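You operate a simulated robot arm through the tools that you are given. There is no shell and no other tool. Be economical: measure what you need, move in short steps, check, and stop when the job is done.

Carry out the task below with a simulated robot arm. There is one attempt and no reset: what you move stays moved.

TASK
Snug wheel nuts T, C and B with the blue 2 Nm wrench.
Fine: the wheel on the bench; stop at each click; wrench back on its rest; leave the other nuts. Set down upright: what you pick out.

Only the result counts: the job must be done as asked and must still hold three seconds after the hand-in. Knocking over, shifting, dropping, spilling or breaking anything else fails it.

THE ROBOT
A 7-joint arm with a two-finger parallel gripper, fixed in place. Base frame: the origin is at the foot of the arm, x ahead of it, y to its left, z up. Lengths are in m, angles in rad, forces in N, time in s.
Its first joint turns from -2.897 to 2.897 rad. Payload 4.4 kg.
The TCP is the grasp point between the finger pads, 0.023 m short of the fingertips. In the tool frame z runs along the fingers and y along their closing line. The gripper opens to 0.094 m. The fingers are 0.038 m wide and 0.01 m thick; the gripper's body (0.054 by 0.096 m) begins 0.039 m behind the TCP.
Orientation is that of the tool frame in the base frame, as [roll, pitch, yaw] about the fixed x, y, z axes, in that order (R = Rz(yaw) Ry(pitch) Rx(roll)). With the fingers straight down and closing along the base's y, the tool's x points along the base's -x, its y along +y and its z along -z.

THE INTERFACE
- The arm moves only by the tool move_arm. Its argument "motion" is a list of rows, each a list of 6 numbers: the shift along the base's x, y, z in units of 50 mm (1.0 is 50 mm), then the turn, a rotation vector about the base's x, y, z in units of 6 degrees (1.0 is 6 degrees). In form: [[x, y, z, ax, ay, az], ...]. A call has 1 to 8 rows; each row shifts and turns the commanded pose from where the row before left it. "gripper" is the gripper command, from -1 (fully open) to 1 (shut), values between in proportion, set as the call begins (left out, the last holds). A call with a number of a shift or a turn outside -1 to 1 is refused whole. A row lasts 0.2 s, in which the tool goes at most 0.05 m and 0.15 rad; a call with a longer step from one row to the next is refused whole, and so is a gripper value outside its range. Where a pose cannot be reached the arm comes as near as it can. A force on the tool above 40 N (or 10 N above the force at the start of the call, whichever is more), or a blocked arm, ends the call early, and 0.2 s more pass. Each finger travels about 0.072 m/s and halts on what it meets, pressing with about 28 N; the grip force reading is that of the motor and also rises with nothing between the fingers. The clock runs only during rows and for 0.2 s after the last one: add rows that do not move to give the fingers time. The reply holds the time, the measured pose of the TCP, the force on the tool along the base axes, the opening and the grip force, in the units named above and with some noise, with the torque about the TCP (base axes, N m) and any sound that the robot's microphone picked up, and new pictures: "views" is both (left out), scene, wrist or none.
- Cameras (640 x 400 px; columns grow to the right, rows downward): "scene" is fixed at [0.0497, 0.4994, 1.6159]; the picture's right is [-0.16, -0.99, 0.00], its down [-0.65, 0.10, -0.75] and it looks along [0.74, -0.12, -0.66] (base axes); focal length 356 px, centre (320, 200). "wrist" rides on the gripper at [0.086, 0.016, -0.075] in the tool frame; the picture's right is [-0.18, 0.98, 0.00], its down [-0.58, -0.11, -0.81] and it looks along [-0.79, -0.15, 0.59] (tool axes); focal length 243 px, centre (320, 200). There is no depth. A picture from a camera that has moved, and an enlarged one, comes with that camera's place and axes in the base frame and with its lens.
- zoom(camera, box): a new picture of the part [left, top, right, bottom] of that camera's present view, enlarged. The clock stands still meanwhile.
- sign_off(): hands the job in; it is judged then, once.

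Work in short steps. Places have to be worked out from the pictures, the camera data and where the tool is seen: move nearer, look again, correct. Check each grasp and each placing, and mend what went wrong. You have 120 turns and 200 pictures in all, those below and enlarged ones among them. Open the gripper and draw the arm clear of the work before you hand the job in, unless the task says otherwise; then end with one line.

The tools are called as a command line: name --pt "numbers of a row" for each row, then --argument value for the rest, lists and objects as JSON in quotes. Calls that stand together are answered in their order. move_arm: Moves the arm, as the interface text tells. Its arguments: {"type":"object","properties":{"motion":{"type":"array"},"gripper":{"type":"number"},"views":{"type":"string","enum":["both","scene","wrist","none"]}},"required":["motion"]} The other tools are called the same way: zoom (camera, box) takes an enlarged picture of a part of a camera's view; sign_off () hands the job in.

At the start:

```text
time: 0.0
eef_pos: [0.6352, 0.5812, 1.1893]
orientation: [-3.14, -0.002, 3.141]
contact_force: [0.6, 0.0, 0.5]
ft_torque: [-0.02, -0.03, 0.01]
grip_width: 0.0937
grip_force: 0.1
```

scene: 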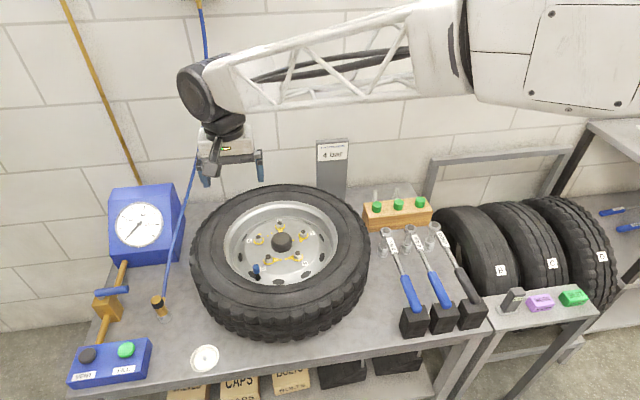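
wrist: 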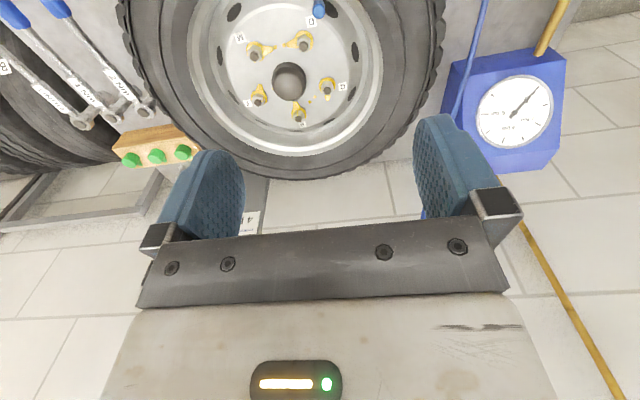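

I start by enlarging the wheel, the wrench rack and the sign to read the labels.

zoom --camera "scene" --box '[220, 190, 350, 290]'

zoom --camera "scene" --box '[360, 180, 500, 340]'

zoom --camera "wrist" --box '[200, 0, 400, 150]'

zoom --camera "wrist" --box '[0, 0, 200, 180]'

zoom --camera "scene" --box '[300, 130, 380, 180]'

```text
4.00 times, centred on (285, 240) of scene
camera zoom: at [0.0497, 0.4994, 1.6159], right [-0.16, -0.99, 0.0], down [-0.65, 0.1, -0.75], along [0.74, -0.12, -0.66], focal length 1425 px, centre (460, 40)
```

zoom: 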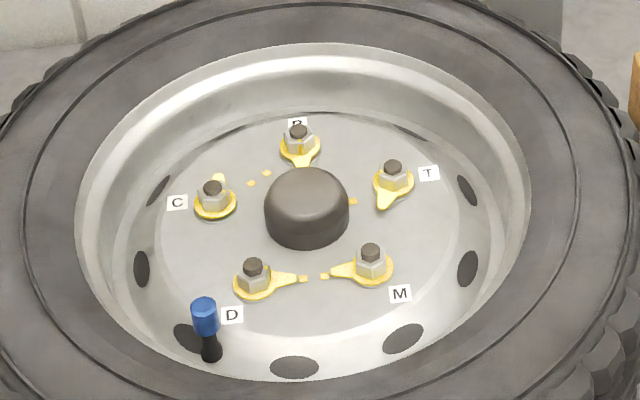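

```text
2.50 times, centred on (430, 260) of scene
camera zoom: at [0.0497, 0.4994, 1.6159], right [-0.16, -0.99, 0.0], down [-0.65, 0.1, -0.75], along [0.74, -0.12, -0.66], focal length 891 px, centre (45, 50)
```

zoom: 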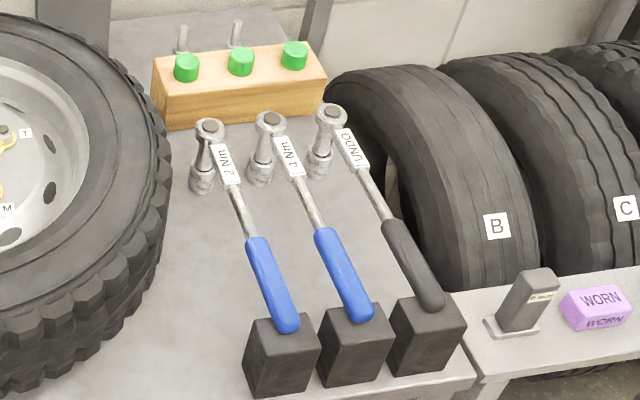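

```text
2.67 times, centred on (300, 75) of wrist
camera zoom: at [0.549, 0.5971, 1.2648], right [0.18, 0.98, 0.0], down [0.58, -0.11, 0.81], along [0.79, -0.15, -0.59], focal length 647 px, centre (373, 533)
```

zoom: 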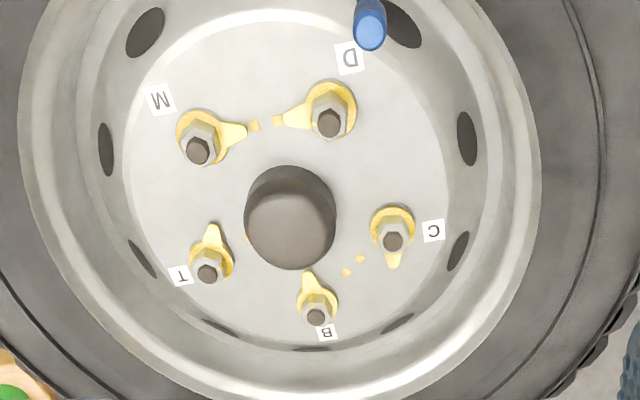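

```text
2.22 times, centred on (100, 90) of wrist
camera zoom: at [0.549, 0.5971, 1.2648], right [0.18, 0.98, 0.0], down [0.58, -0.11, 0.81], along [0.79, -0.15, -0.59], focal length 539 px, centre (809, 444)
```

zoom: 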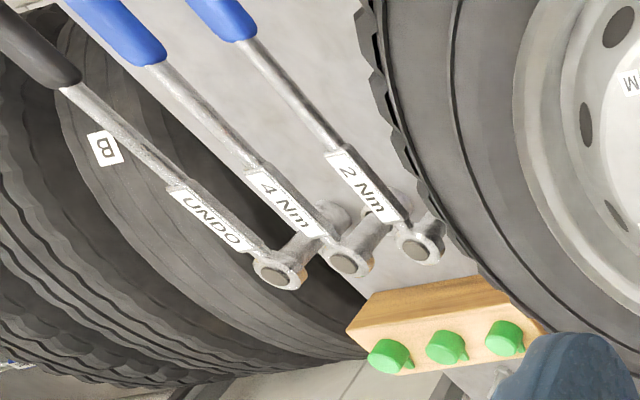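

```text
8.00 times, centred on (340, 155) of scene
camera zoom: at [0.0497, 0.4994, 1.6159], right [-0.16, -0.99, 0.0], down [-0.65, 0.1, -0.75], along [0.74, -0.12, -0.66], focal length 2850 px, centre (160, 560)
```

zoom: 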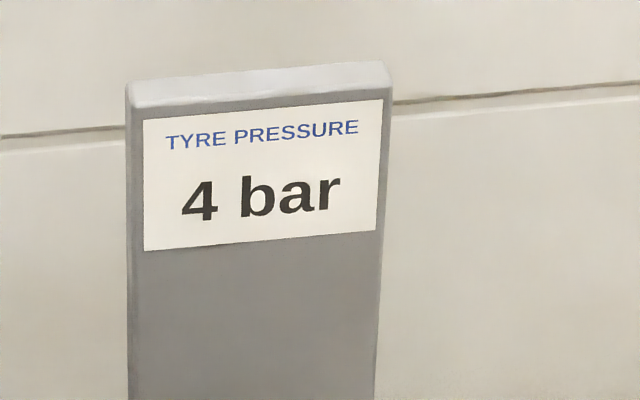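

Triangulating the two views: the 2 Nm wrench head is at about (0.78, 0.17, 0.80), with its handle running toward -x to x≈0.50. The nuts are near T (0.788, 0.431), B (0.842, 0.499) and C (0.794, 0.565), with stud tops at z≈0.83. I move to above the handle and look.

move_arm --pt "-0.2 -0.95 0 0 0 0" --pt "-0.2 -0.95 0 0 0 0" --pt "-0.2 -0.95 0 0 0 0" --pt "-0.2 -0.95 0 0 0 0" --pt "-0.2 -0.95 0 0 0 0" --pt "-0.2 -0.95 0 0 0 0" --pt "-0.2 -0.95 0 0 0 0" --pt "-0.2 -0.95 0 0 0 0" --views "none"

move_arm --pt "0 -0.3 -0.7 0 0 0" --pt "0 -0.3 -0.7 0 0 0" --pt "0 0 -0.7 0 0 0" --pt "0 0 -0.7 0 0 0" --pt "0 0 0 0 0 0"

```text
time: 1.8
eef_pos: [0.5547, 0.1971, 1.1855]
orientation: [3.141, 0.001, 3.141]
contact_force: [-1.3, 1.0, -0.2]
ft_torque: [0.0, -0.03, 0.03]
grip_width: 0.0938
grip_force: 0.1
```

```text
time: 3.0
eef_pos: [0.5536, 0.1718, 1.049]
orientation: [3.141, 0.0, 3.141]
contact_force: [-0.4, -0.3, -0.3]
ft_torque: [-0.03, 0.04, 0.01]
grip_width: 0.0941
grip_force: 0.0
camera wrist: at [0.4679, 0.1877, 1.1253], right [0.18, 0.98, 0.0], down [0.58, -0.11, 0.81], along [0.79, -0.15, -0.59], focal length 243 px, centre (320, 200)
```

scene: 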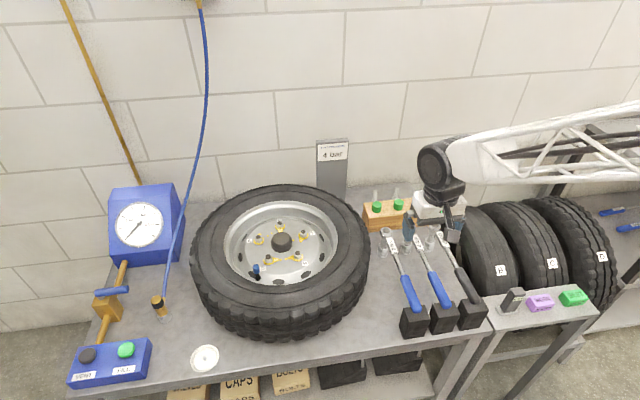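
wrist: 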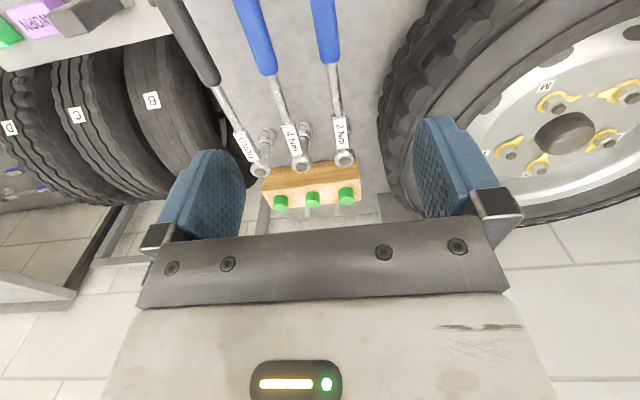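

The wrench axis is at y≈0.172 and the blue grip spans x≈0.50–0.62. I align at x≈0.587 and descend partway with the fingers straddling the handle.

move_arm --pt "0.33 0 -0.8 0 0 0" --pt "0.33 0 -0.8 0 0 0" --pt "0 0 -0.9 0 0 0" --pt "0 0 -0.9 0 0 0" --pt "0 0 0 0 0 0" --gripper -0.4

zoom --camera "scene" --box '[360, 200, 480, 340]'

```text
time: 4.2
eef_pos: [0.5858, 0.1733, 0.8805]
orientation: [-3.142, -0.001, -3.141]
contact_force: [-0.1, 0.6, 0.0]
ft_torque: [-0.01, 0.01, -0.01]
grip_width: 0.066
grip_force: 0.0
camera wrist: at [0.4992, 0.1889, 0.9561], right [0.18, 0.98, 0.0], down [0.58, -0.11, 0.81], along [0.79, -0.15, -0.59], focal length 243 px, centre (320, 200)
```

scene: 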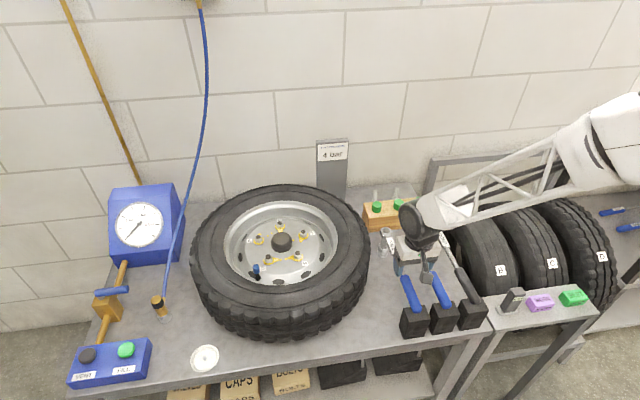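
wrist: 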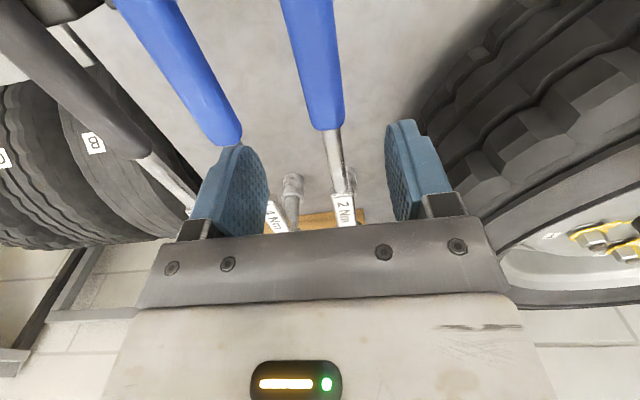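

```text
2.86 times, centred on (420, 270) of scene
camera zoom: at [0.0497, 0.4994, 1.6159], right [-0.16, -0.99, 0.0], down [-0.65, 0.1, -0.75], along [0.74, -0.12, -0.66], focal length 1018 px, centre (34, 0)
```

zoom: 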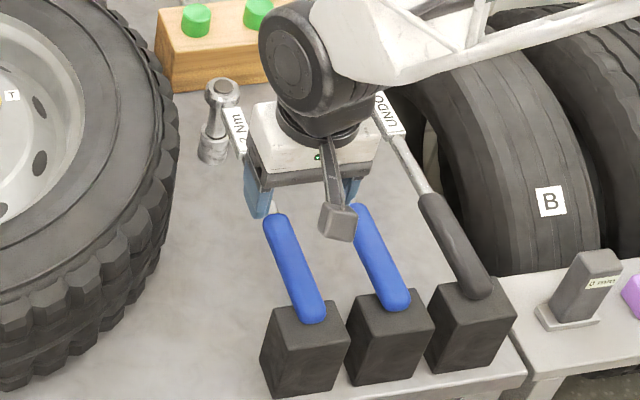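

The handle is centred between the fingers, with its top at z≈0.80. I go down to z≈0.795 and close.

move_arm --pt "0 0 -0.85 0 0 0" --pt "0 0 -0.85 0 0 0" --pt "0 0 0 0 0 0" --views "none"

move_arm --pt "0 0 0 0 0 0" --pt "0 0 0 0 0 0" --pt "0 0 0 0 0 0" --pt "0 0 0 0 0 0" --gripper 1

```text
time: 5.0
eef_pos: [0.5893, 0.1709, 0.7954]
orientation: [3.141, 0.001, -3.14]
contact_force: [0.1, -0.5, -0.6]
ft_torque: [0.01, 0.02, -0.03]
grip_width: 0.0657
grip_force: 0.1
```

```text
time: 6.0
eef_pos: [0.59, 0.1719, 0.7957]
orientation: [3.141, -0.001, -3.141]
contact_force: [2.2, 3.8, 1.9]
ft_torque: [-0.02, -0.1, 0.03]
grip_width: 0.0261
grip_force: 28.2
camera wrist: at [0.5037, 0.1875, 0.8712], right [0.18, 0.98, 0.0], down [0.58, -0.11, 0.81], along [0.79, -0.15, -0.59], focal length 243 px, centre (320, 200)
```

scene: 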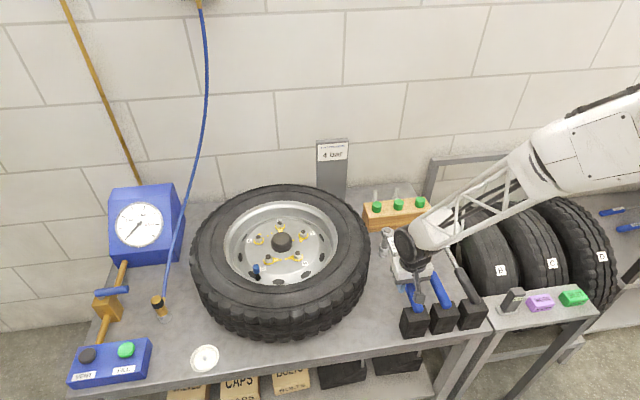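
wrist: 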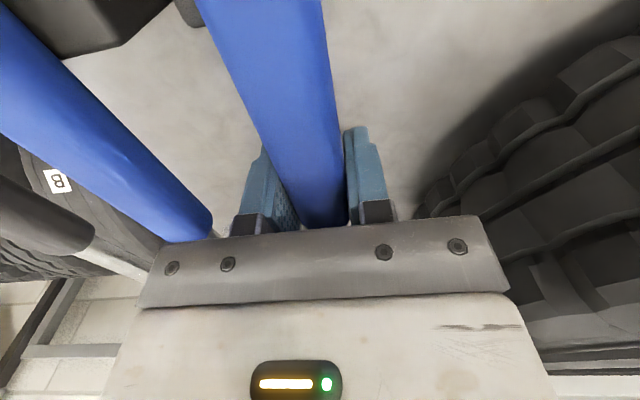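

The handle is gripped with a width of 0.026. I lift a little and check that the wrench stays level.

move_arm --pt "0 0 0.3 0 0 0" --pt "0 0 0.5 0 0 0" --pt "0 0 0.6 0 0 0" --pt "0 0 0.6 0 0 0" --pt "0 0 0 0 0 0"

zoom --camera "scene" --box '[350, 180, 470, 340]'

```text
time: 7.2
eef_pos: [0.5893, 0.1704, 0.8948]
orientation: [3.141, 0.0, -3.141]
contact_force: [0.4, -1.1, -6.1]
ft_torque: [0.05, 0.49, 0.02]
grip_width: 0.0257
grip_force: 28.4
camera wrist: at [0.5031, 0.1862, 0.9701], right [0.18, 0.98, 0.0], down [0.58, -0.11, 0.81], along [0.79, -0.15, -0.59], focal length 243 px, centre (320, 200)
```

scene: 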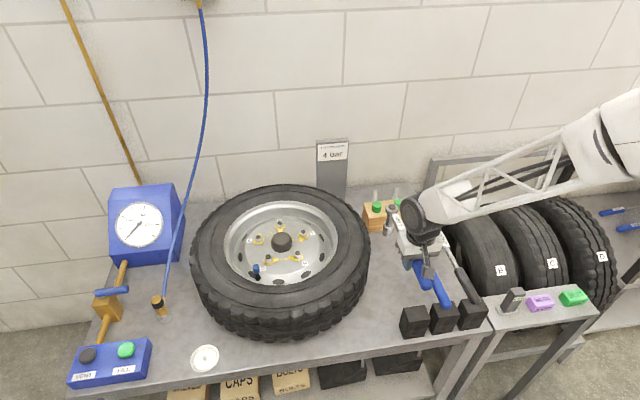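
wrist: 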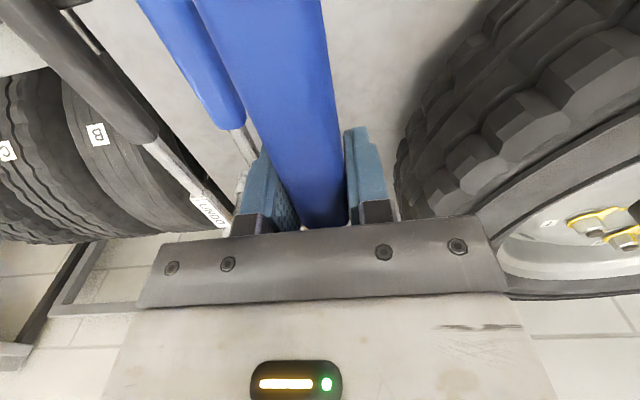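

```text
2.50 times, centred on (410, 260) of scene
camera zoom: at [0.0497, 0.4994, 1.6159], right [-0.16, -0.99, 0.0], down [-0.65, 0.1, -0.75], along [0.74, -0.12, -0.66], focal length 891 px, centre (95, 50)
```

zoom: 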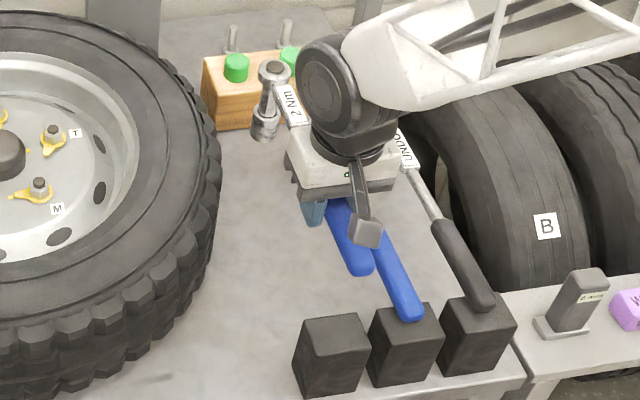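

The wrench is held level with a weight of about 6 N. I raise it and carry it to above nut T.

move_arm --pt "0 0 0.7 0 0 0" --pt "0 0 0.7 0 0 0" --pt "0 0 0.7 0 0 0" --pt "0 0 0.5 0 0 0" --pt "0 0.5 0 0 0 0" --pt "0 0.7 0 0 0 0" --pt "0 0.7 0 0 0 0" --pt "0 0.7 0 0 0 0" --views "none"

move_arm --pt "0.05 0.7 0 0 0 0" --pt "0.05 0.7 0 0 0 0" --pt "0 0.7 0 0 0 0" --pt "0 0.5 0 0 0 0" --pt "0 0 0 0 0 0"

zoom --camera "scene" --box '[230, 150, 350, 270]'

```text
time: 9.0
eef_pos: [0.5884, 0.3003, 1.0238]
orientation: [3.142, 0.001, 3.141]
contact_force: [0.5, 0.6, -7.3]
ft_torque: [-0.01, 0.51, 0.02]
grip_width: 0.0258
grip_force: 28.6
```

```text
time: 10.2
eef_pos: [0.5932, 0.4318, 1.0229]
orientation: [3.141, 0.0, -3.138]
contact_force: [-0.4, 0.3, -5.7]
ft_torque: [0.03, 0.53, 0.01]
grip_width: 0.0258
grip_force: 28.2
camera wrist: at [0.5072, 0.4485, 1.0987], right [0.18, 0.98, 0.0], down [0.58, -0.11, 0.81], along [0.79, -0.15, -0.59], focal length 243 px, centre (320, 200)
```

scene: 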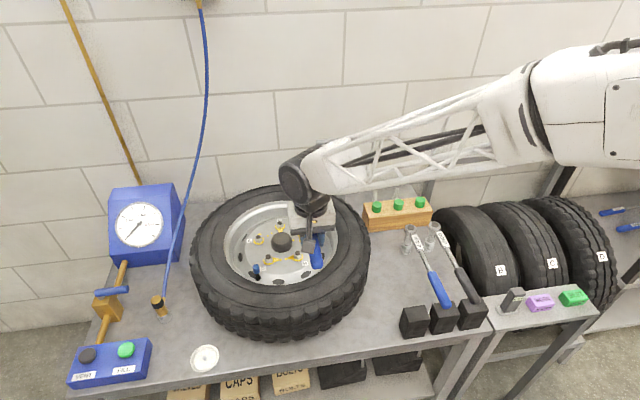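
wrist: 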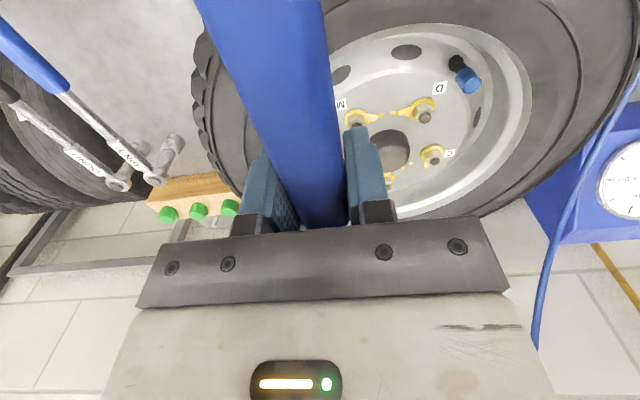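

```text
3.33 times, centred on (290, 210) of scene
camera zoom: at [0.0497, 0.4994, 1.6159], right [-0.16, -0.99, 0.0], down [-0.65, 0.1, -0.75], along [0.74, -0.12, -0.66], focal length 1188 px, centre (420, 167)
```

zoom: 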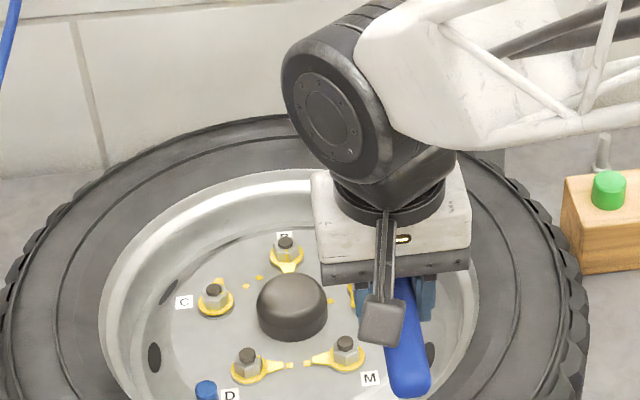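

The gripper hides the head in this pose. I swing the handle toward -y by 72° about the head, so the scene camera can see the socket over T and a clockwise sweep is still available.

move_arm --pt "0.226 -0.307 0 0 0 1" --pt "0.226 -0.307 0 0 0 1" --pt "0.226 -0.307 0 0 0 1" --pt "0.226 -0.307 0 0 0 1" --pt "0.226 -0.307 0 0 0 1" --pt "0.226 -0.307 0 0 0 1" --views "none"

move_arm --pt "0.226 -0.307 0 0 0 1" --pt "0.226 -0.307 0 0 0 1" --pt "0.226 -0.307 0 0 0 1" --pt "0.226 -0.307 0 0 0 1" --pt "0.226 -0.307 0 0 0 1" --pt "0.226 -0.307 0 0 0 1" --pt "0 0 0 0 0 0"

zoom --camera "scene" --box '[240, 150, 360, 270]'

```text
time: 11.6
eef_pos: [0.6623, 0.3392, 1.0254]
orientation: [-3.14, 0.001, -2.512]
contact_force: [-0.1, 0.3, -5.5]
ft_torque: [-0.28, 0.4, 0.01]
grip_width: 0.0259
grip_force: 28.0
```

```text
time: 13.2
eef_pos: [0.7271, 0.2467, 1.0245]
orientation: [-3.141, -0.002, -1.884]
contact_force: [0.1, 0.3, -5.5]
ft_torque: [-0.48, 0.15, 0.01]
grip_width: 0.0257
grip_force: 28.3
camera wrist: at [0.6857, 0.1697, 1.0991], right [-0.88, 0.48, 0.0], down [0.28, 0.52, 0.81], along [0.38, 0.71, -0.59], focal length 243 px, centre (320, 200)
```

scene: 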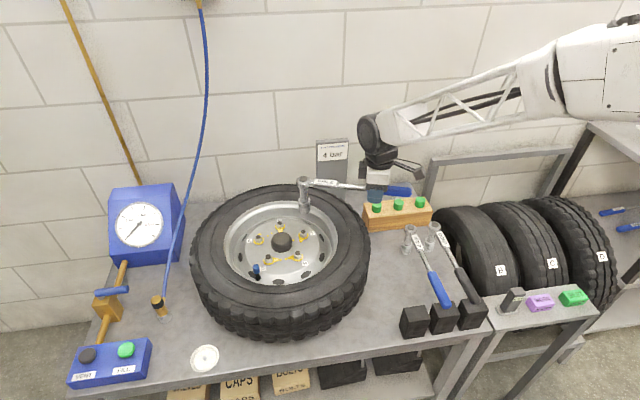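
wrist: 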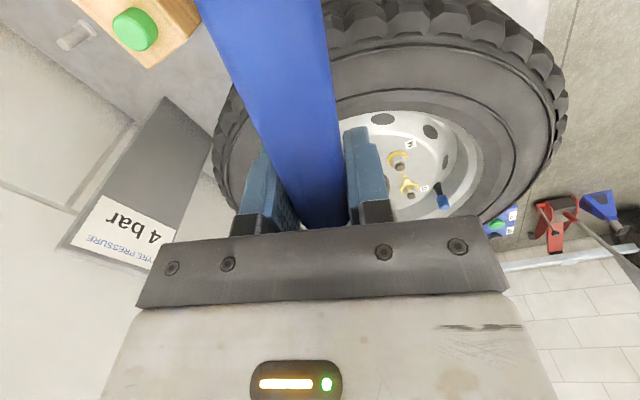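

```text
3.33 times, centred on (300, 210) of scene
camera zoom: at [0.0497, 0.4994, 1.6159], right [-0.16, -0.99, 0.0], down [-0.65, 0.1, -0.75], along [0.74, -0.12, -0.66], focal length 1188 px, centre (387, 167)
```

zoom: 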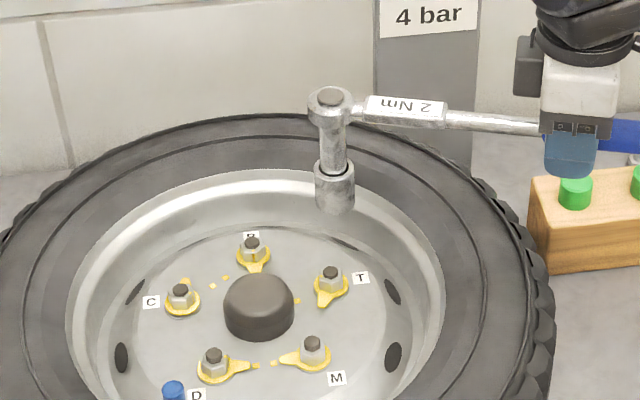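

The socket now shows directly above T, and kinematics and image agree that it is within a few mm. I lower it to just above the stud and compare at high zoom.

move_arm --pt "0 0 -0.6 0 0 0" --pt "0 0 -0.5 0 0 0" --pt "0 0 0 0 0 0"

zoom --camera "scene" --box '[265, 185, 345, 255]'

```text
time: 14.0
eef_pos: [0.7289, 0.2482, 0.9699]
orientation: [-3.141, -0.001, -1.886]
contact_force: [0.6, 0.2, -5.7]
ft_torque: [-0.48, 0.14, 0.01]
grip_width: 0.0257
grip_force: 27.7
camera wrist: at [0.6873, 0.1713, 1.0454], right [-0.88, 0.48, 0.0], down [0.28, 0.52, 0.81], along [0.39, 0.71, -0.59], focal length 243 px, centre (320, 200)
```

scene: 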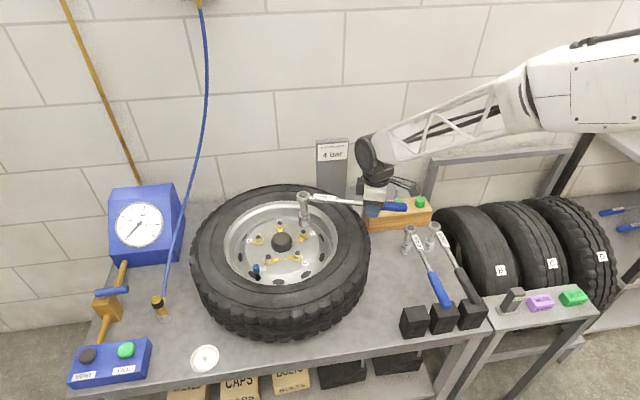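
wrist: 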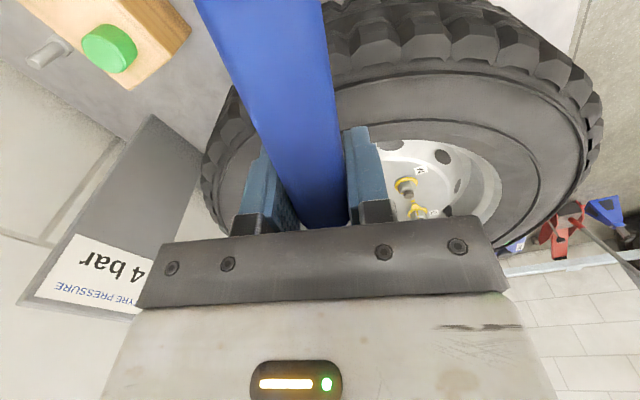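

```text
5.71 times, centred on (305, 220) of scene
camera zoom: at [0.0497, 0.4994, 1.6159], right [-0.16, -0.99, 0.0], down [-0.65, 0.1, -0.75], along [0.74, -0.12, -0.66], focal length 2036 px, centre (406, 86)
```

zoom: 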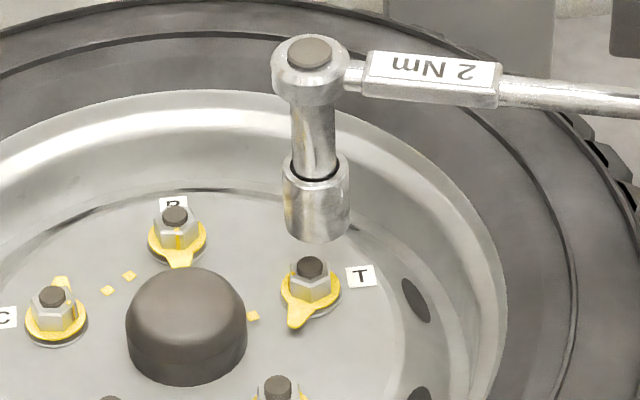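

The socket axis needs about 4 mm toward +y, and the depth alignment looks right. I shift and lower it toward the nut.

move_arm --pt "0.01 0.085 0 0 0 0" --pt "0 0 -0.25 0 0 0" --pt "0 0 -0.2 0 0 0" --pt "0 0 0 0 0 0" --views "none"

zoom --camera "scene" --box '[265, 185, 345, 255]'

```text
time: 15.0
eef_pos: [0.7297, 0.2531, 0.9471]
orientation: [3.141, -0.001, -1.885]
contact_force: [-0.3, -0.5, -6.5]
ft_torque: [-0.48, 0.17, 0.01]
grip_width: 0.0258
grip_force: 27.6
```

```text
5.71 times, centred on (305, 220) of scene
camera zoom: at [0.0497, 0.4994, 1.6159], right [-0.16, -0.99, 0.0], down [-0.65, 0.1, -0.75], along [0.74, -0.12, -0.66], focal length 2036 px, centre (406, 86)
```

zoom: 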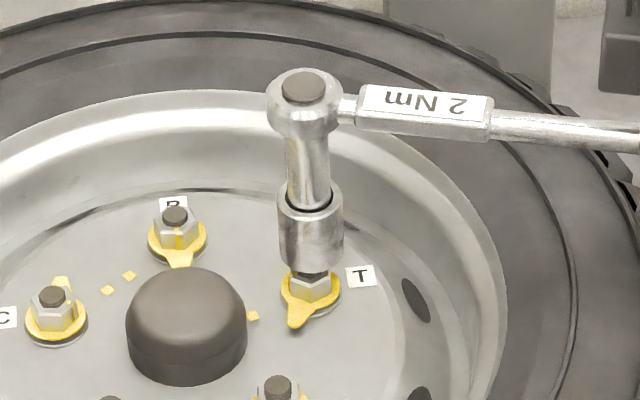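

The socket lines up laterally with the stud. I continue down slowly while watching the force.

move_arm --pt "0 0 -0.1 0 0 0" --pt "0 0 -0.1 0 0 0" --pt "0 0 0 0 0 0" --views "none"

zoom --camera "scene" --box '[280, 200, 330, 250]'

```text
time: 15.8
eef_pos: [0.7306, 0.2527, 0.9367]
orientation: [-3.14, -0.001, -1.883]
contact_force: [-4.2, 1.9, 3.3]
ft_torque: [1.36, 0.19, 0.91]
grip_width: 0.0257
grip_force: 28.0
```

```text
8.00 times, centred on (305, 225) of scene
camera zoom: at [0.0497, 0.4994, 1.6159], right [-0.16, -0.99, 0.0], down [-0.65, 0.1, -0.75], along [0.74, -0.12, -0.66], focal length 2850 px, centre (440, 0)
```

zoom: 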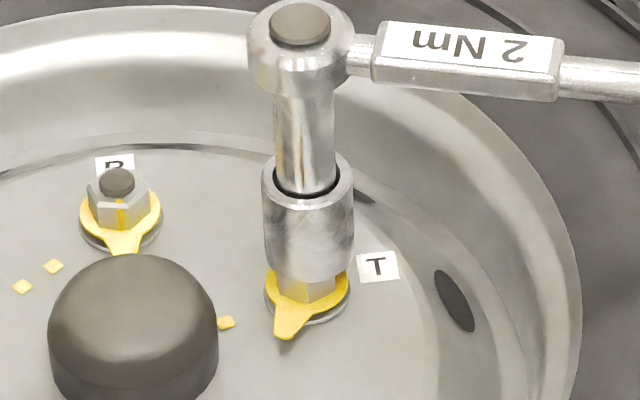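

I have contact, and the nut pushes the socket toward -x and slightly +y. I back off a little, shift that way and try again.

move_arm --pt "0 0 0.06 0 0 0" --pt "-0.05 0.01 0 0 0 0" --pt "0 0 -0.1 0 0 0" --pt "0 0 0 0 0 0" --views "none"

zoom --camera "scene" --box '[280, 200, 330, 250]'

```text
time: 16.8
eef_pos: [0.7268, 0.2531, 0.9341]
orientation: [3.14, 0.001, -1.884]
contact_force: [0.0, 0.5, -4.1]
ft_torque: [0.02, 0.16, 0.27]
grip_width: 0.0258
grip_force: 27.6
```

```text
8.00 times, centred on (305, 225) of scene
camera zoom: at [0.0497, 0.4994, 1.6159], right [-0.16, -0.99, 0.0], down [-0.65, 0.1, -0.75], along [0.74, -0.12, -0.66], focal length 2850 px, centre (440, 0)
```

zoom: 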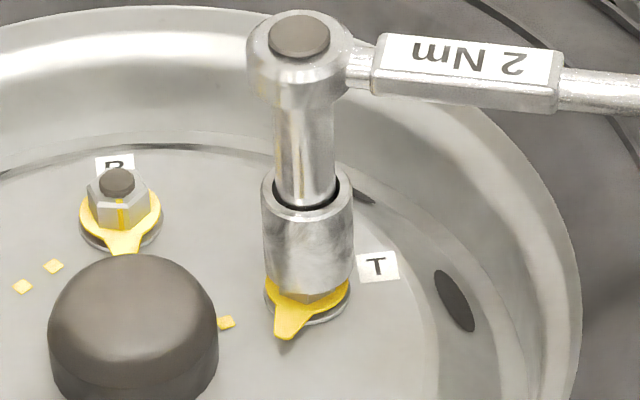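

The lateral force has vanished and the socket is going down over the nut. I lower it further.

move_arm --pt "0 0 -0.08 0 0 0" --pt "0 0 -0.08 0 0 0" --pt "0 0 0 0 0 0" --views "none"

zoom --camera "scene" --box '[280, 200, 330, 250]'

```text
time: 17.6
eef_pos: [0.7264, 0.2511, 0.9262]
orientation: [-3.141, -0.002, -1.883]
contact_force: [-1.5, 8.8, -4.7]
ft_torque: [0.45, 0.27, 0.84]
grip_width: 0.0259
grip_force: 28.0
```

```text
8.00 times, centred on (305, 225) of scene
camera zoom: at [0.0497, 0.4994, 1.6159], right [-0.16, -0.99, 0.0], down [-0.65, 0.1, -0.75], along [0.74, -0.12, -0.66], focal length 2850 px, centre (440, 0)
```

zoom: 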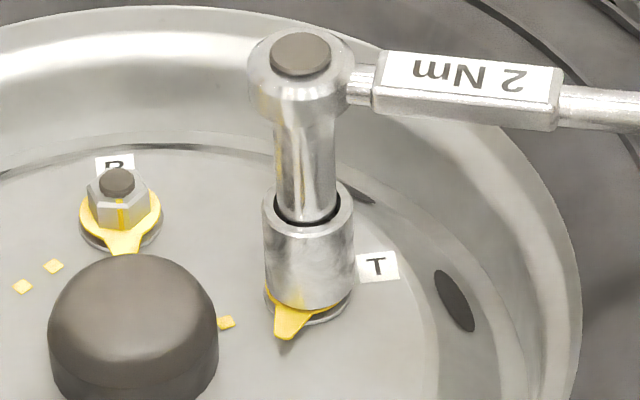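

The socket is fully seated on T. I relieve the +y push by 2 mm and begin the clockwise sweep with a small first step.

move_arm --pt "0 0.04 0 0 0 0" --pt "-0.187 0.068 0 0 0 -0.5" --pt "-0.186 0.076 0 0 0 -0.5" --pt "0 0 0 0 0 0" --views "none"

zoom --camera "scene" --box '[280, 200, 330, 250]'

```text
time: 18.6
eef_pos: [0.7083, 0.2617, 0.9274]
orientation: [3.141, -0.001, -1.991]
contact_force: [1.1, 0.2, -6.5]
ft_torque: [-0.47, 0.22, 0.19]
grip_width: 0.0257
grip_force: 28.0
```

```text
8.00 times, centred on (305, 225) of scene
camera zoom: at [0.0497, 0.4994, 1.6159], right [-0.16, -0.99, 0.0], down [-0.65, 0.1, -0.75], along [0.74, -0.12, -0.66], focal length 2850 px, centre (440, 0)
```

zoom: 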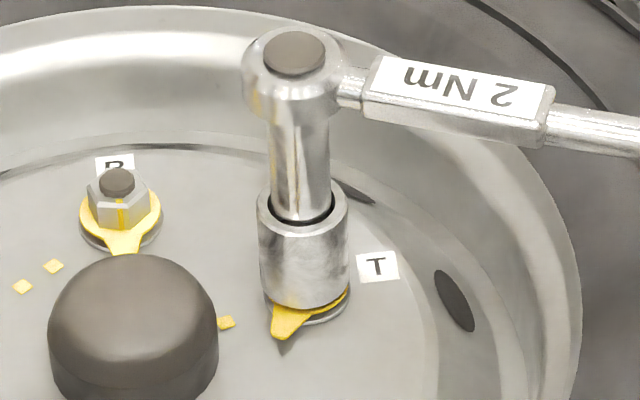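

Forces are low and the pointer is starting to move. I continue another 12° in half steps.

move_arm --pt "-0.18 0.087 0 0 0 -0.5" --pt "-0.176 0.094 0 0 0 -0.5" --pt "-0.17 0.105 0 0 0 -0.5" --pt "-0.165 0.113 0 0 0 -0.5" --pt "0 0 0 0 0 0" --views "none"

zoom --camera "scene" --box '[280, 200, 330, 250]'

```text
time: 19.8
eef_pos: [0.6749, 0.2816, 0.9269]
orientation: [-3.142, 0.0, -2.199]
contact_force: [0.8, -0.2, -5.8]
ft_torque: [-0.42, 0.28, 0.56]
grip_width: 0.026
grip_force: 28.4
```

```text
8.00 times, centred on (305, 225) of scene
camera zoom: at [0.0497, 0.4994, 1.6159], right [-0.16, -0.99, 0.0], down [-0.65, 0.1, -0.75], along [0.74, -0.12, -0.66], focal length 2850 px, centre (440, 0)
```

zoom: 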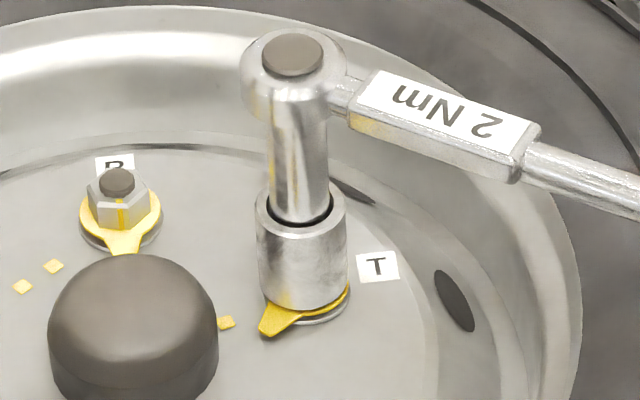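

The nut is turning with the wrench, and the torque has risen to 0.56. I continue with 12° in half steps.

move_arm --pt "-0.158 0.122 0 0 0 -0.5" --pt "-0.153 0.13 0 0 0 -0.5" --pt "-0.145 0.138 0 0 0 -0.5" --pt "-0.138 0.145 0 0 0 -0.5" --pt "0 0 0 0 0 0" --views "none"

zoom --camera "scene" --box '[280, 200, 330, 250]'

```text
time: 21.0
eef_pos: [0.6439, 0.3072, 0.9261]
orientation: [3.141, 0.0, -2.408]
contact_force: [-0.9, -0.5, -6.9]
ft_torque: [-0.31, 0.38, 1.01]
grip_width: 0.0259
grip_force: 28.0
```

```text
8.00 times, centred on (305, 225) of scene
camera zoom: at [0.0497, 0.4994, 1.6159], right [-0.16, -0.99, 0.0], down [-0.65, 0.1, -0.75], along [0.74, -0.12, -0.66], focal length 2850 px, centre (440, 0)
```

zoom: 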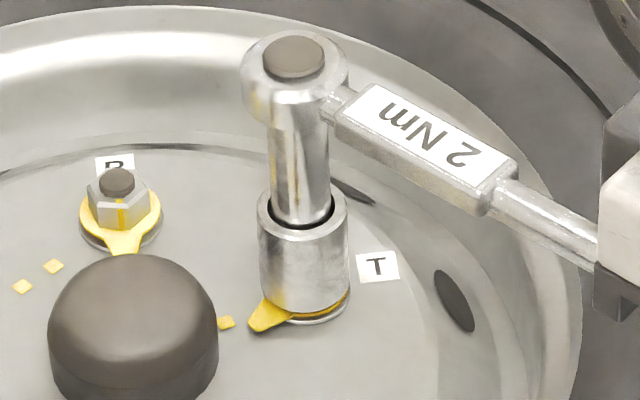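

The couple is now 1.0 Nm and building linearly, so I expect the click in roughly 20–25°. I continue with 9° in small rows.

move_arm --pt "-0.13 0.152 0 0 0 -0.5" --pt "-0.122 0.159 0 0 0 -0.5" --pt "-0.113 0.165 0 0 0 -0.5" --pt "0 0 0 0 0 0" --views "none"

zoom --camera "scene" --box '[280, 200, 330, 250]'

```text
time: 22.0
eef_pos: [0.6264, 0.3309, 0.927]
orientation: [3.141, 0.0, -2.564]
contact_force: [-0.4, 0.0, -5.6]
ft_torque: [-0.28, 0.39, 1.34]
grip_width: 0.0259
grip_force: 28.4
```

```text
8.00 times, centred on (305, 225) of scene
camera zoom: at [0.0497, 0.4994, 1.6159], right [-0.16, -0.99, 0.0], down [-0.65, 0.1, -0.75], along [0.74, -0.12, -0.66], focal length 2850 px, centre (440, 0)
```

zoom: 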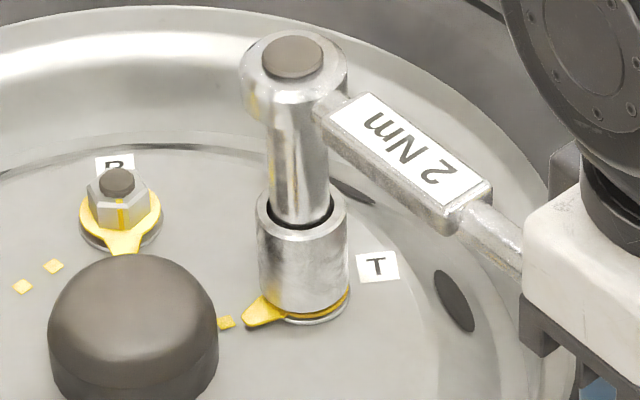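

The torque is 1.34 and the pointer is nearing its mark. I continue with another 9°.

move_arm --pt "-0.105 0.17 0 0 0 -0.5" --pt "-0.095 0.175 0 0 0 -0.5" --pt "-0.086 0.18 0 0 0 -0.5" --views "none"

```text
time: 22.8
eef_pos: [0.6117, 0.3584, 0.9282]
orientation: [-3.141, 0.0, -2.722]
contact_force: [4.4, -4.0, -5.9]
ft_torque: [-0.61, 0.09, 0.72]
grip_width: 0.0258
grip_force: 27.8
```

The couple at the nut is now about 1.7 Nm with a few N of side load. I go 3° at a time, relieving the side load slightly.

move_arm --pt "-0.03 0.075 0 0 0 -0.25" --pt "-0.027 0.08 0 0 0 -0.25" --views "none"

```text
time: 23.4
eef_pos: [0.6087, 0.3668, 0.9268]
orientation: [3.14, -0.002, -2.774]
contact_force: [0.1, -0.1, -6.8]
ft_torque: [-0.19, 0.46, 0.0]
grip_width: 0.0259
grip_force: 27.8
```

The torque suddenly dropped to zero without a reported sound. I look before moving further.

zoom --camera "scene" --box '[270, 200, 340, 260]'

```text
6.67 times, centred on (305, 230) of scene
camera zoom: at [0.0497, 0.4994, 1.6159], right [-0.16, -0.99, 0.0], down [-0.65, 0.1, -0.75], along [0.74, -0.12, -0.66], focal length 2375 px, centre (420, 0)
```

zoom: 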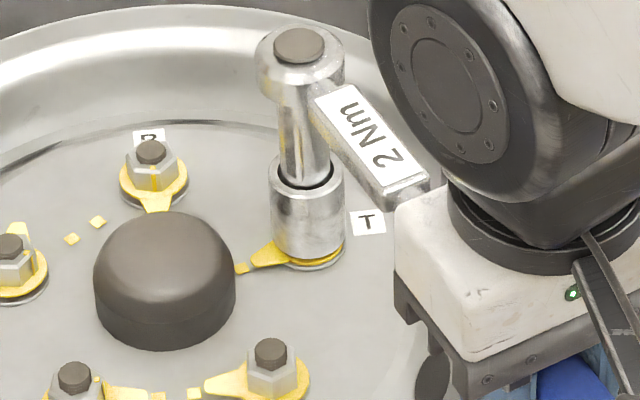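

The pointer looks about aligned with its mark. I wait with a motionless call to check readings, any sound and the grip.

move_arm --pt "0 0 0 0 0 0" --views "wrist"

zoom --camera "scene" --box '[285, 225, 315, 250]'

```text
time: 23.8
eef_pos: [0.6093, 0.3666, 0.9259]
orientation: [-3.141, 0.001, -2.774]
contact_force: [-0.4, -0.8, -5.8]
ft_torque: [-0.16, 0.47, 0.02]
grip_width: 0.0257
grip_force: 28.0
camera wrist: at [0.5227, 0.3501, 1.0022], right [-0.18, 0.98, 0.0], down [0.58, 0.11, 0.81], along [0.79, 0.15, -0.59], focal length 243 px, centre (320, 200)
```

wrist: 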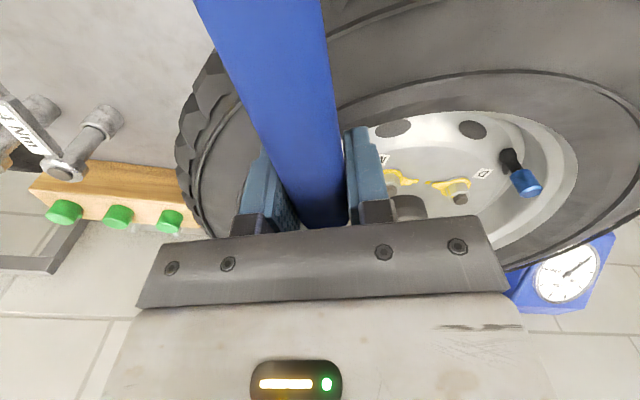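

```text
16.00 times, centred on (300, 238) of scene
camera zoom: at [0.0497, 0.4994, 1.6159], right [-0.16, -0.99, 0.0], down [-0.65, 0.1, -0.75], along [0.74, -0.12, -0.66], focal length 5700 px, centre (640, -400)
```

zoom: 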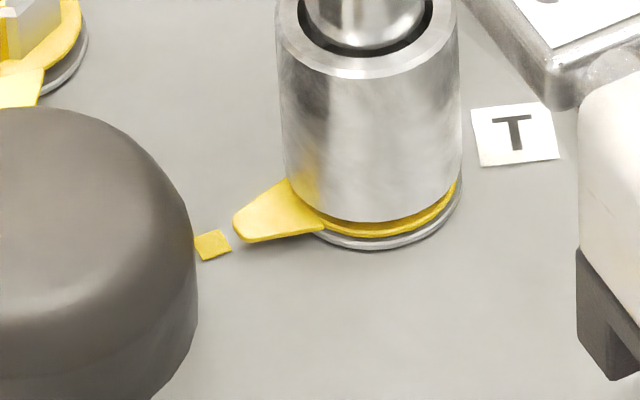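

The grip is unchanged and T's pointer sits at its mark. I compare with the already-tight nuts M and D to judge whether T is done.

zoom --camera "scene" --box '[260, 240, 310, 275]'

```text
11.43 times, centred on (285, 258) of scene
camera zoom: at [0.0497, 0.4994, 1.6159], right [-0.16, -0.99, 0.0], down [-0.65, 0.1, -0.75], along [0.74, -0.12, -0.66], focal length 4072 px, centre (720, -457)
```

zoom: 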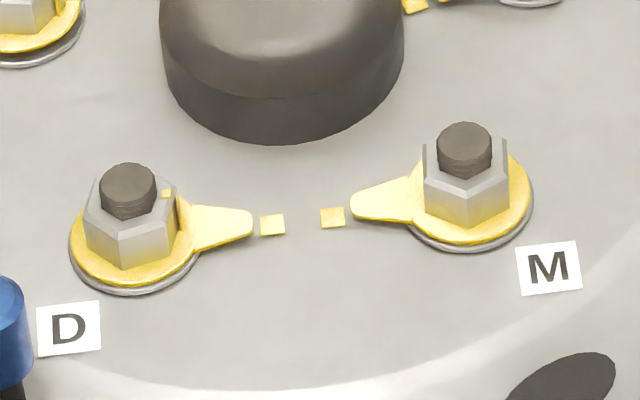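

T's pointer now matches the look of the tight nuts and the couple collapsed from about 1.8 Nm, which looks like a trip. I probe with just 1.5° to see whether any torque builds.

move_arm --pt "-0.03 0.092 0 0 0 -0.25" --pt "0 0 0 0 0 0" --views "none"

zoom --camera "scene" --box '[285, 225, 315, 250]'

```text
time: 24.4
eef_pos: [0.607, 0.3698, 0.9279]
orientation: [3.14, 0.001, -2.801]
contact_force: [0.2, -0.8, -6.0]
ft_torque: [-0.2, 0.53, 0.24]
grip_width: 0.0258
grip_force: 27.9
```

```text
16.00 times, centred on (300, 238) of scene
camera zoom: at [0.0497, 0.4994, 1.6159], right [-0.16, -0.99, 0.0], down [-0.65, 0.1, -0.75], along [0.74, -0.12, -0.66], focal length 5700 px, centre (640, -400)
```

zoom: 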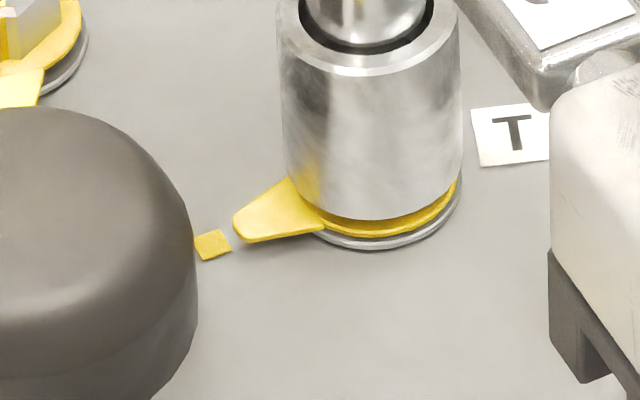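

The pointer stays at the mark while torque starts to build, so T no longer turns at this load. I take it as clicked and will cross-check with the next nuts. I back off the 1.5° and lift straight off.

move_arm --pt "0.03 -0.092 0 0 0 0.25" --pt "0 0 0.2 0 0 0" --pt "0 0 0.4 0 0 0" --pt "0 0 0.6 0 0 0" --pt "0 0 0 0 0 0"

zoom --camera "scene" --box '[265, 185, 345, 255]'

```text
time: 25.6
eef_pos: [0.611, 0.3662, 0.988]
orientation: [-3.141, 0.0, -2.775]
contact_force: [-1.1, 0.1, -6.6]
ft_torque: [-0.18, 0.47, -0.04]
grip_width: 0.0259
grip_force: 28.1
camera wrist: at [0.5241, 0.3506, 1.0644], right [-0.18, 0.98, 0.0], down [0.58, 0.11, 0.81], along [0.79, 0.15, -0.59], focal length 243 px, centre (320, 200)
```

scene: 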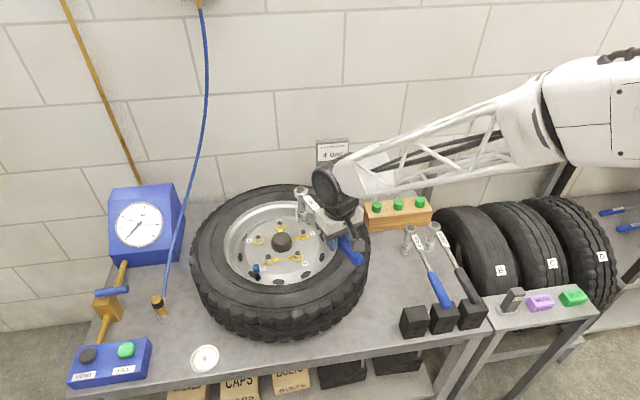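
wrist: 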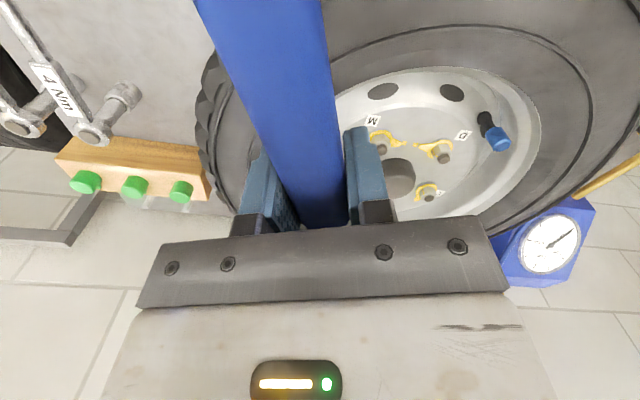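

```text
5.71 times, centred on (305, 220) of scene
camera zoom: at [0.0497, 0.4994, 1.6159], right [-0.16, -0.99, 0.0], down [-0.65, 0.1, -0.75], along [0.74, -0.12, -0.66], focal length 2036 px, centre (406, 86)
```

zoom: 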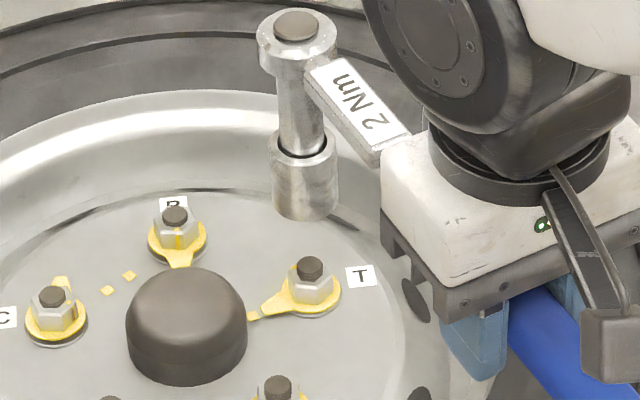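

T's pointer now lines up with its mark. Using the fitted geometry (lever 0.189, T at (0.7855, 0.4346)), B should be at (0.8355, 0.502). I reorient to a handle angle of about 95° over B to match its hex.

move_arm --pt "0.374 -0.08 0.4 0 0 0.949" --pt "0.374 -0.08 0 0 0 0.949" --pt "0.374 -0.08 0 0 0 0.949" --pt "0.374 -0.08 0 0 0 0.949" --pt "0.374 -0.08 0 0 0 0.949" --pt "0.374 -0.08 0 0 0 0.949" --pt "0.374 -0.08 0 0 0 0.949" --views "none"

move_arm --pt "0.374 -0.08 0 0 0 0.949" --pt "0.374 -0.08 0 0 0 0.949" --pt "0.374 -0.08 0 0 0 0.949" --pt "0.374 -0.08 0 0 0 0.949" --pt "0.374 -0.08 0 0 0 0.949" --pt "0.374 -0.08 0 0 0 0.949" --pt "0 0 0 0 0 0"

zoom --camera "scene" --box '[245, 180, 325, 250]'

```text
time: 27.2
eef_pos: [0.7399, 0.3407, 1.0081]
orientation: [3.141, 0.001, -2.079]
contact_force: [-0.2, -0.5, -6.1]
ft_torque: [-0.43, 0.23, 0.02]
grip_width: 0.0262
grip_force: 27.4
```

```text
time: 28.8
eef_pos: [0.8553, 0.3134, 1.0062]
orientation: [-3.141, 0.0, -1.48]
contact_force: [0.0, 0.2, -6.1]
ft_torque: [-0.51, -0.07, -0.01]
grip_width: 0.0257
grip_force: 28.1
camera wrist: at [0.846, 0.2257, 1.0822], right [-1.0, 0.1, 0.0], down [0.06, 0.59, 0.81], along [0.08, 0.8, -0.59], focal length 243 px, centre (320, 200)
```

scene: 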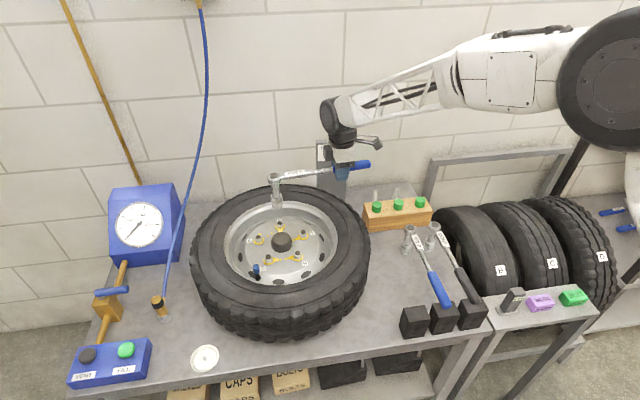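
wrist: 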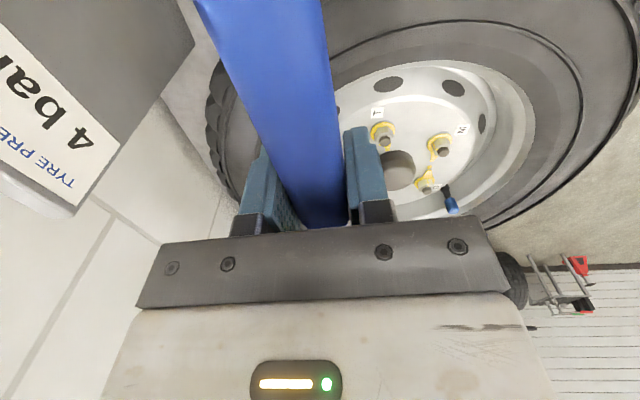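

```text
5.71 times, centred on (285, 215) of scene
camera zoom: at [0.0497, 0.4994, 1.6159], right [-0.16, -0.99, 0.0], down [-0.65, 0.1, -0.75], along [0.74, -0.12, -0.66], focal length 2036 px, centre (520, 114)
```

zoom: 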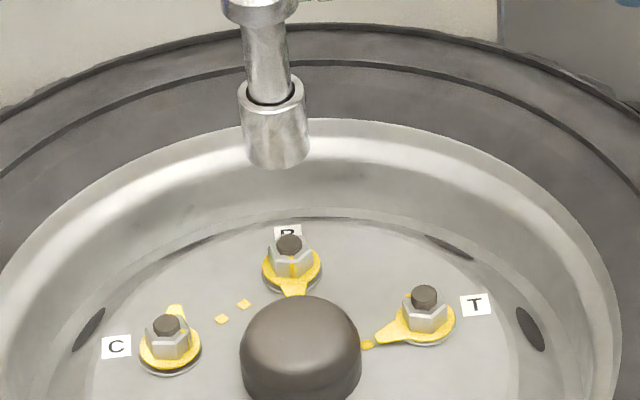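

The socket lines up with B to about 1 mm laterally and 3 mm too far in x. I correct that and lower toward the stud.

move_arm --pt "-0.06 0 -0.4 0 0 0" --pt "0 0 -0.5 0 0 0" --pt "0 0 -0.25 0 0 0" --pt "0 0 0 0 0 0" --views "none"

zoom --camera "scene" --box '[255, 190, 305, 240]'

```text
time: 29.8
eef_pos: [0.8514, 0.3161, 0.9485]
orientation: [3.141, 0.0, -1.482]
contact_force: [-0.6, 0.0, -6.4]
ft_torque: [-0.51, -0.03, 0.01]
grip_width: 0.026
grip_force: 27.7
```

```text
8.00 times, centred on (280, 215) of scene
camera zoom: at [0.0497, 0.4994, 1.6159], right [-0.16, -0.99, 0.0], down [-0.65, 0.1, -0.75], along [0.74, -0.12, -0.66], focal length 2850 px, centre (640, 80)
```

zoom: 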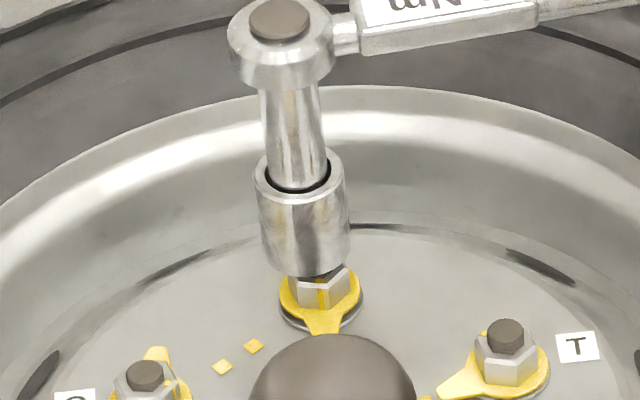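

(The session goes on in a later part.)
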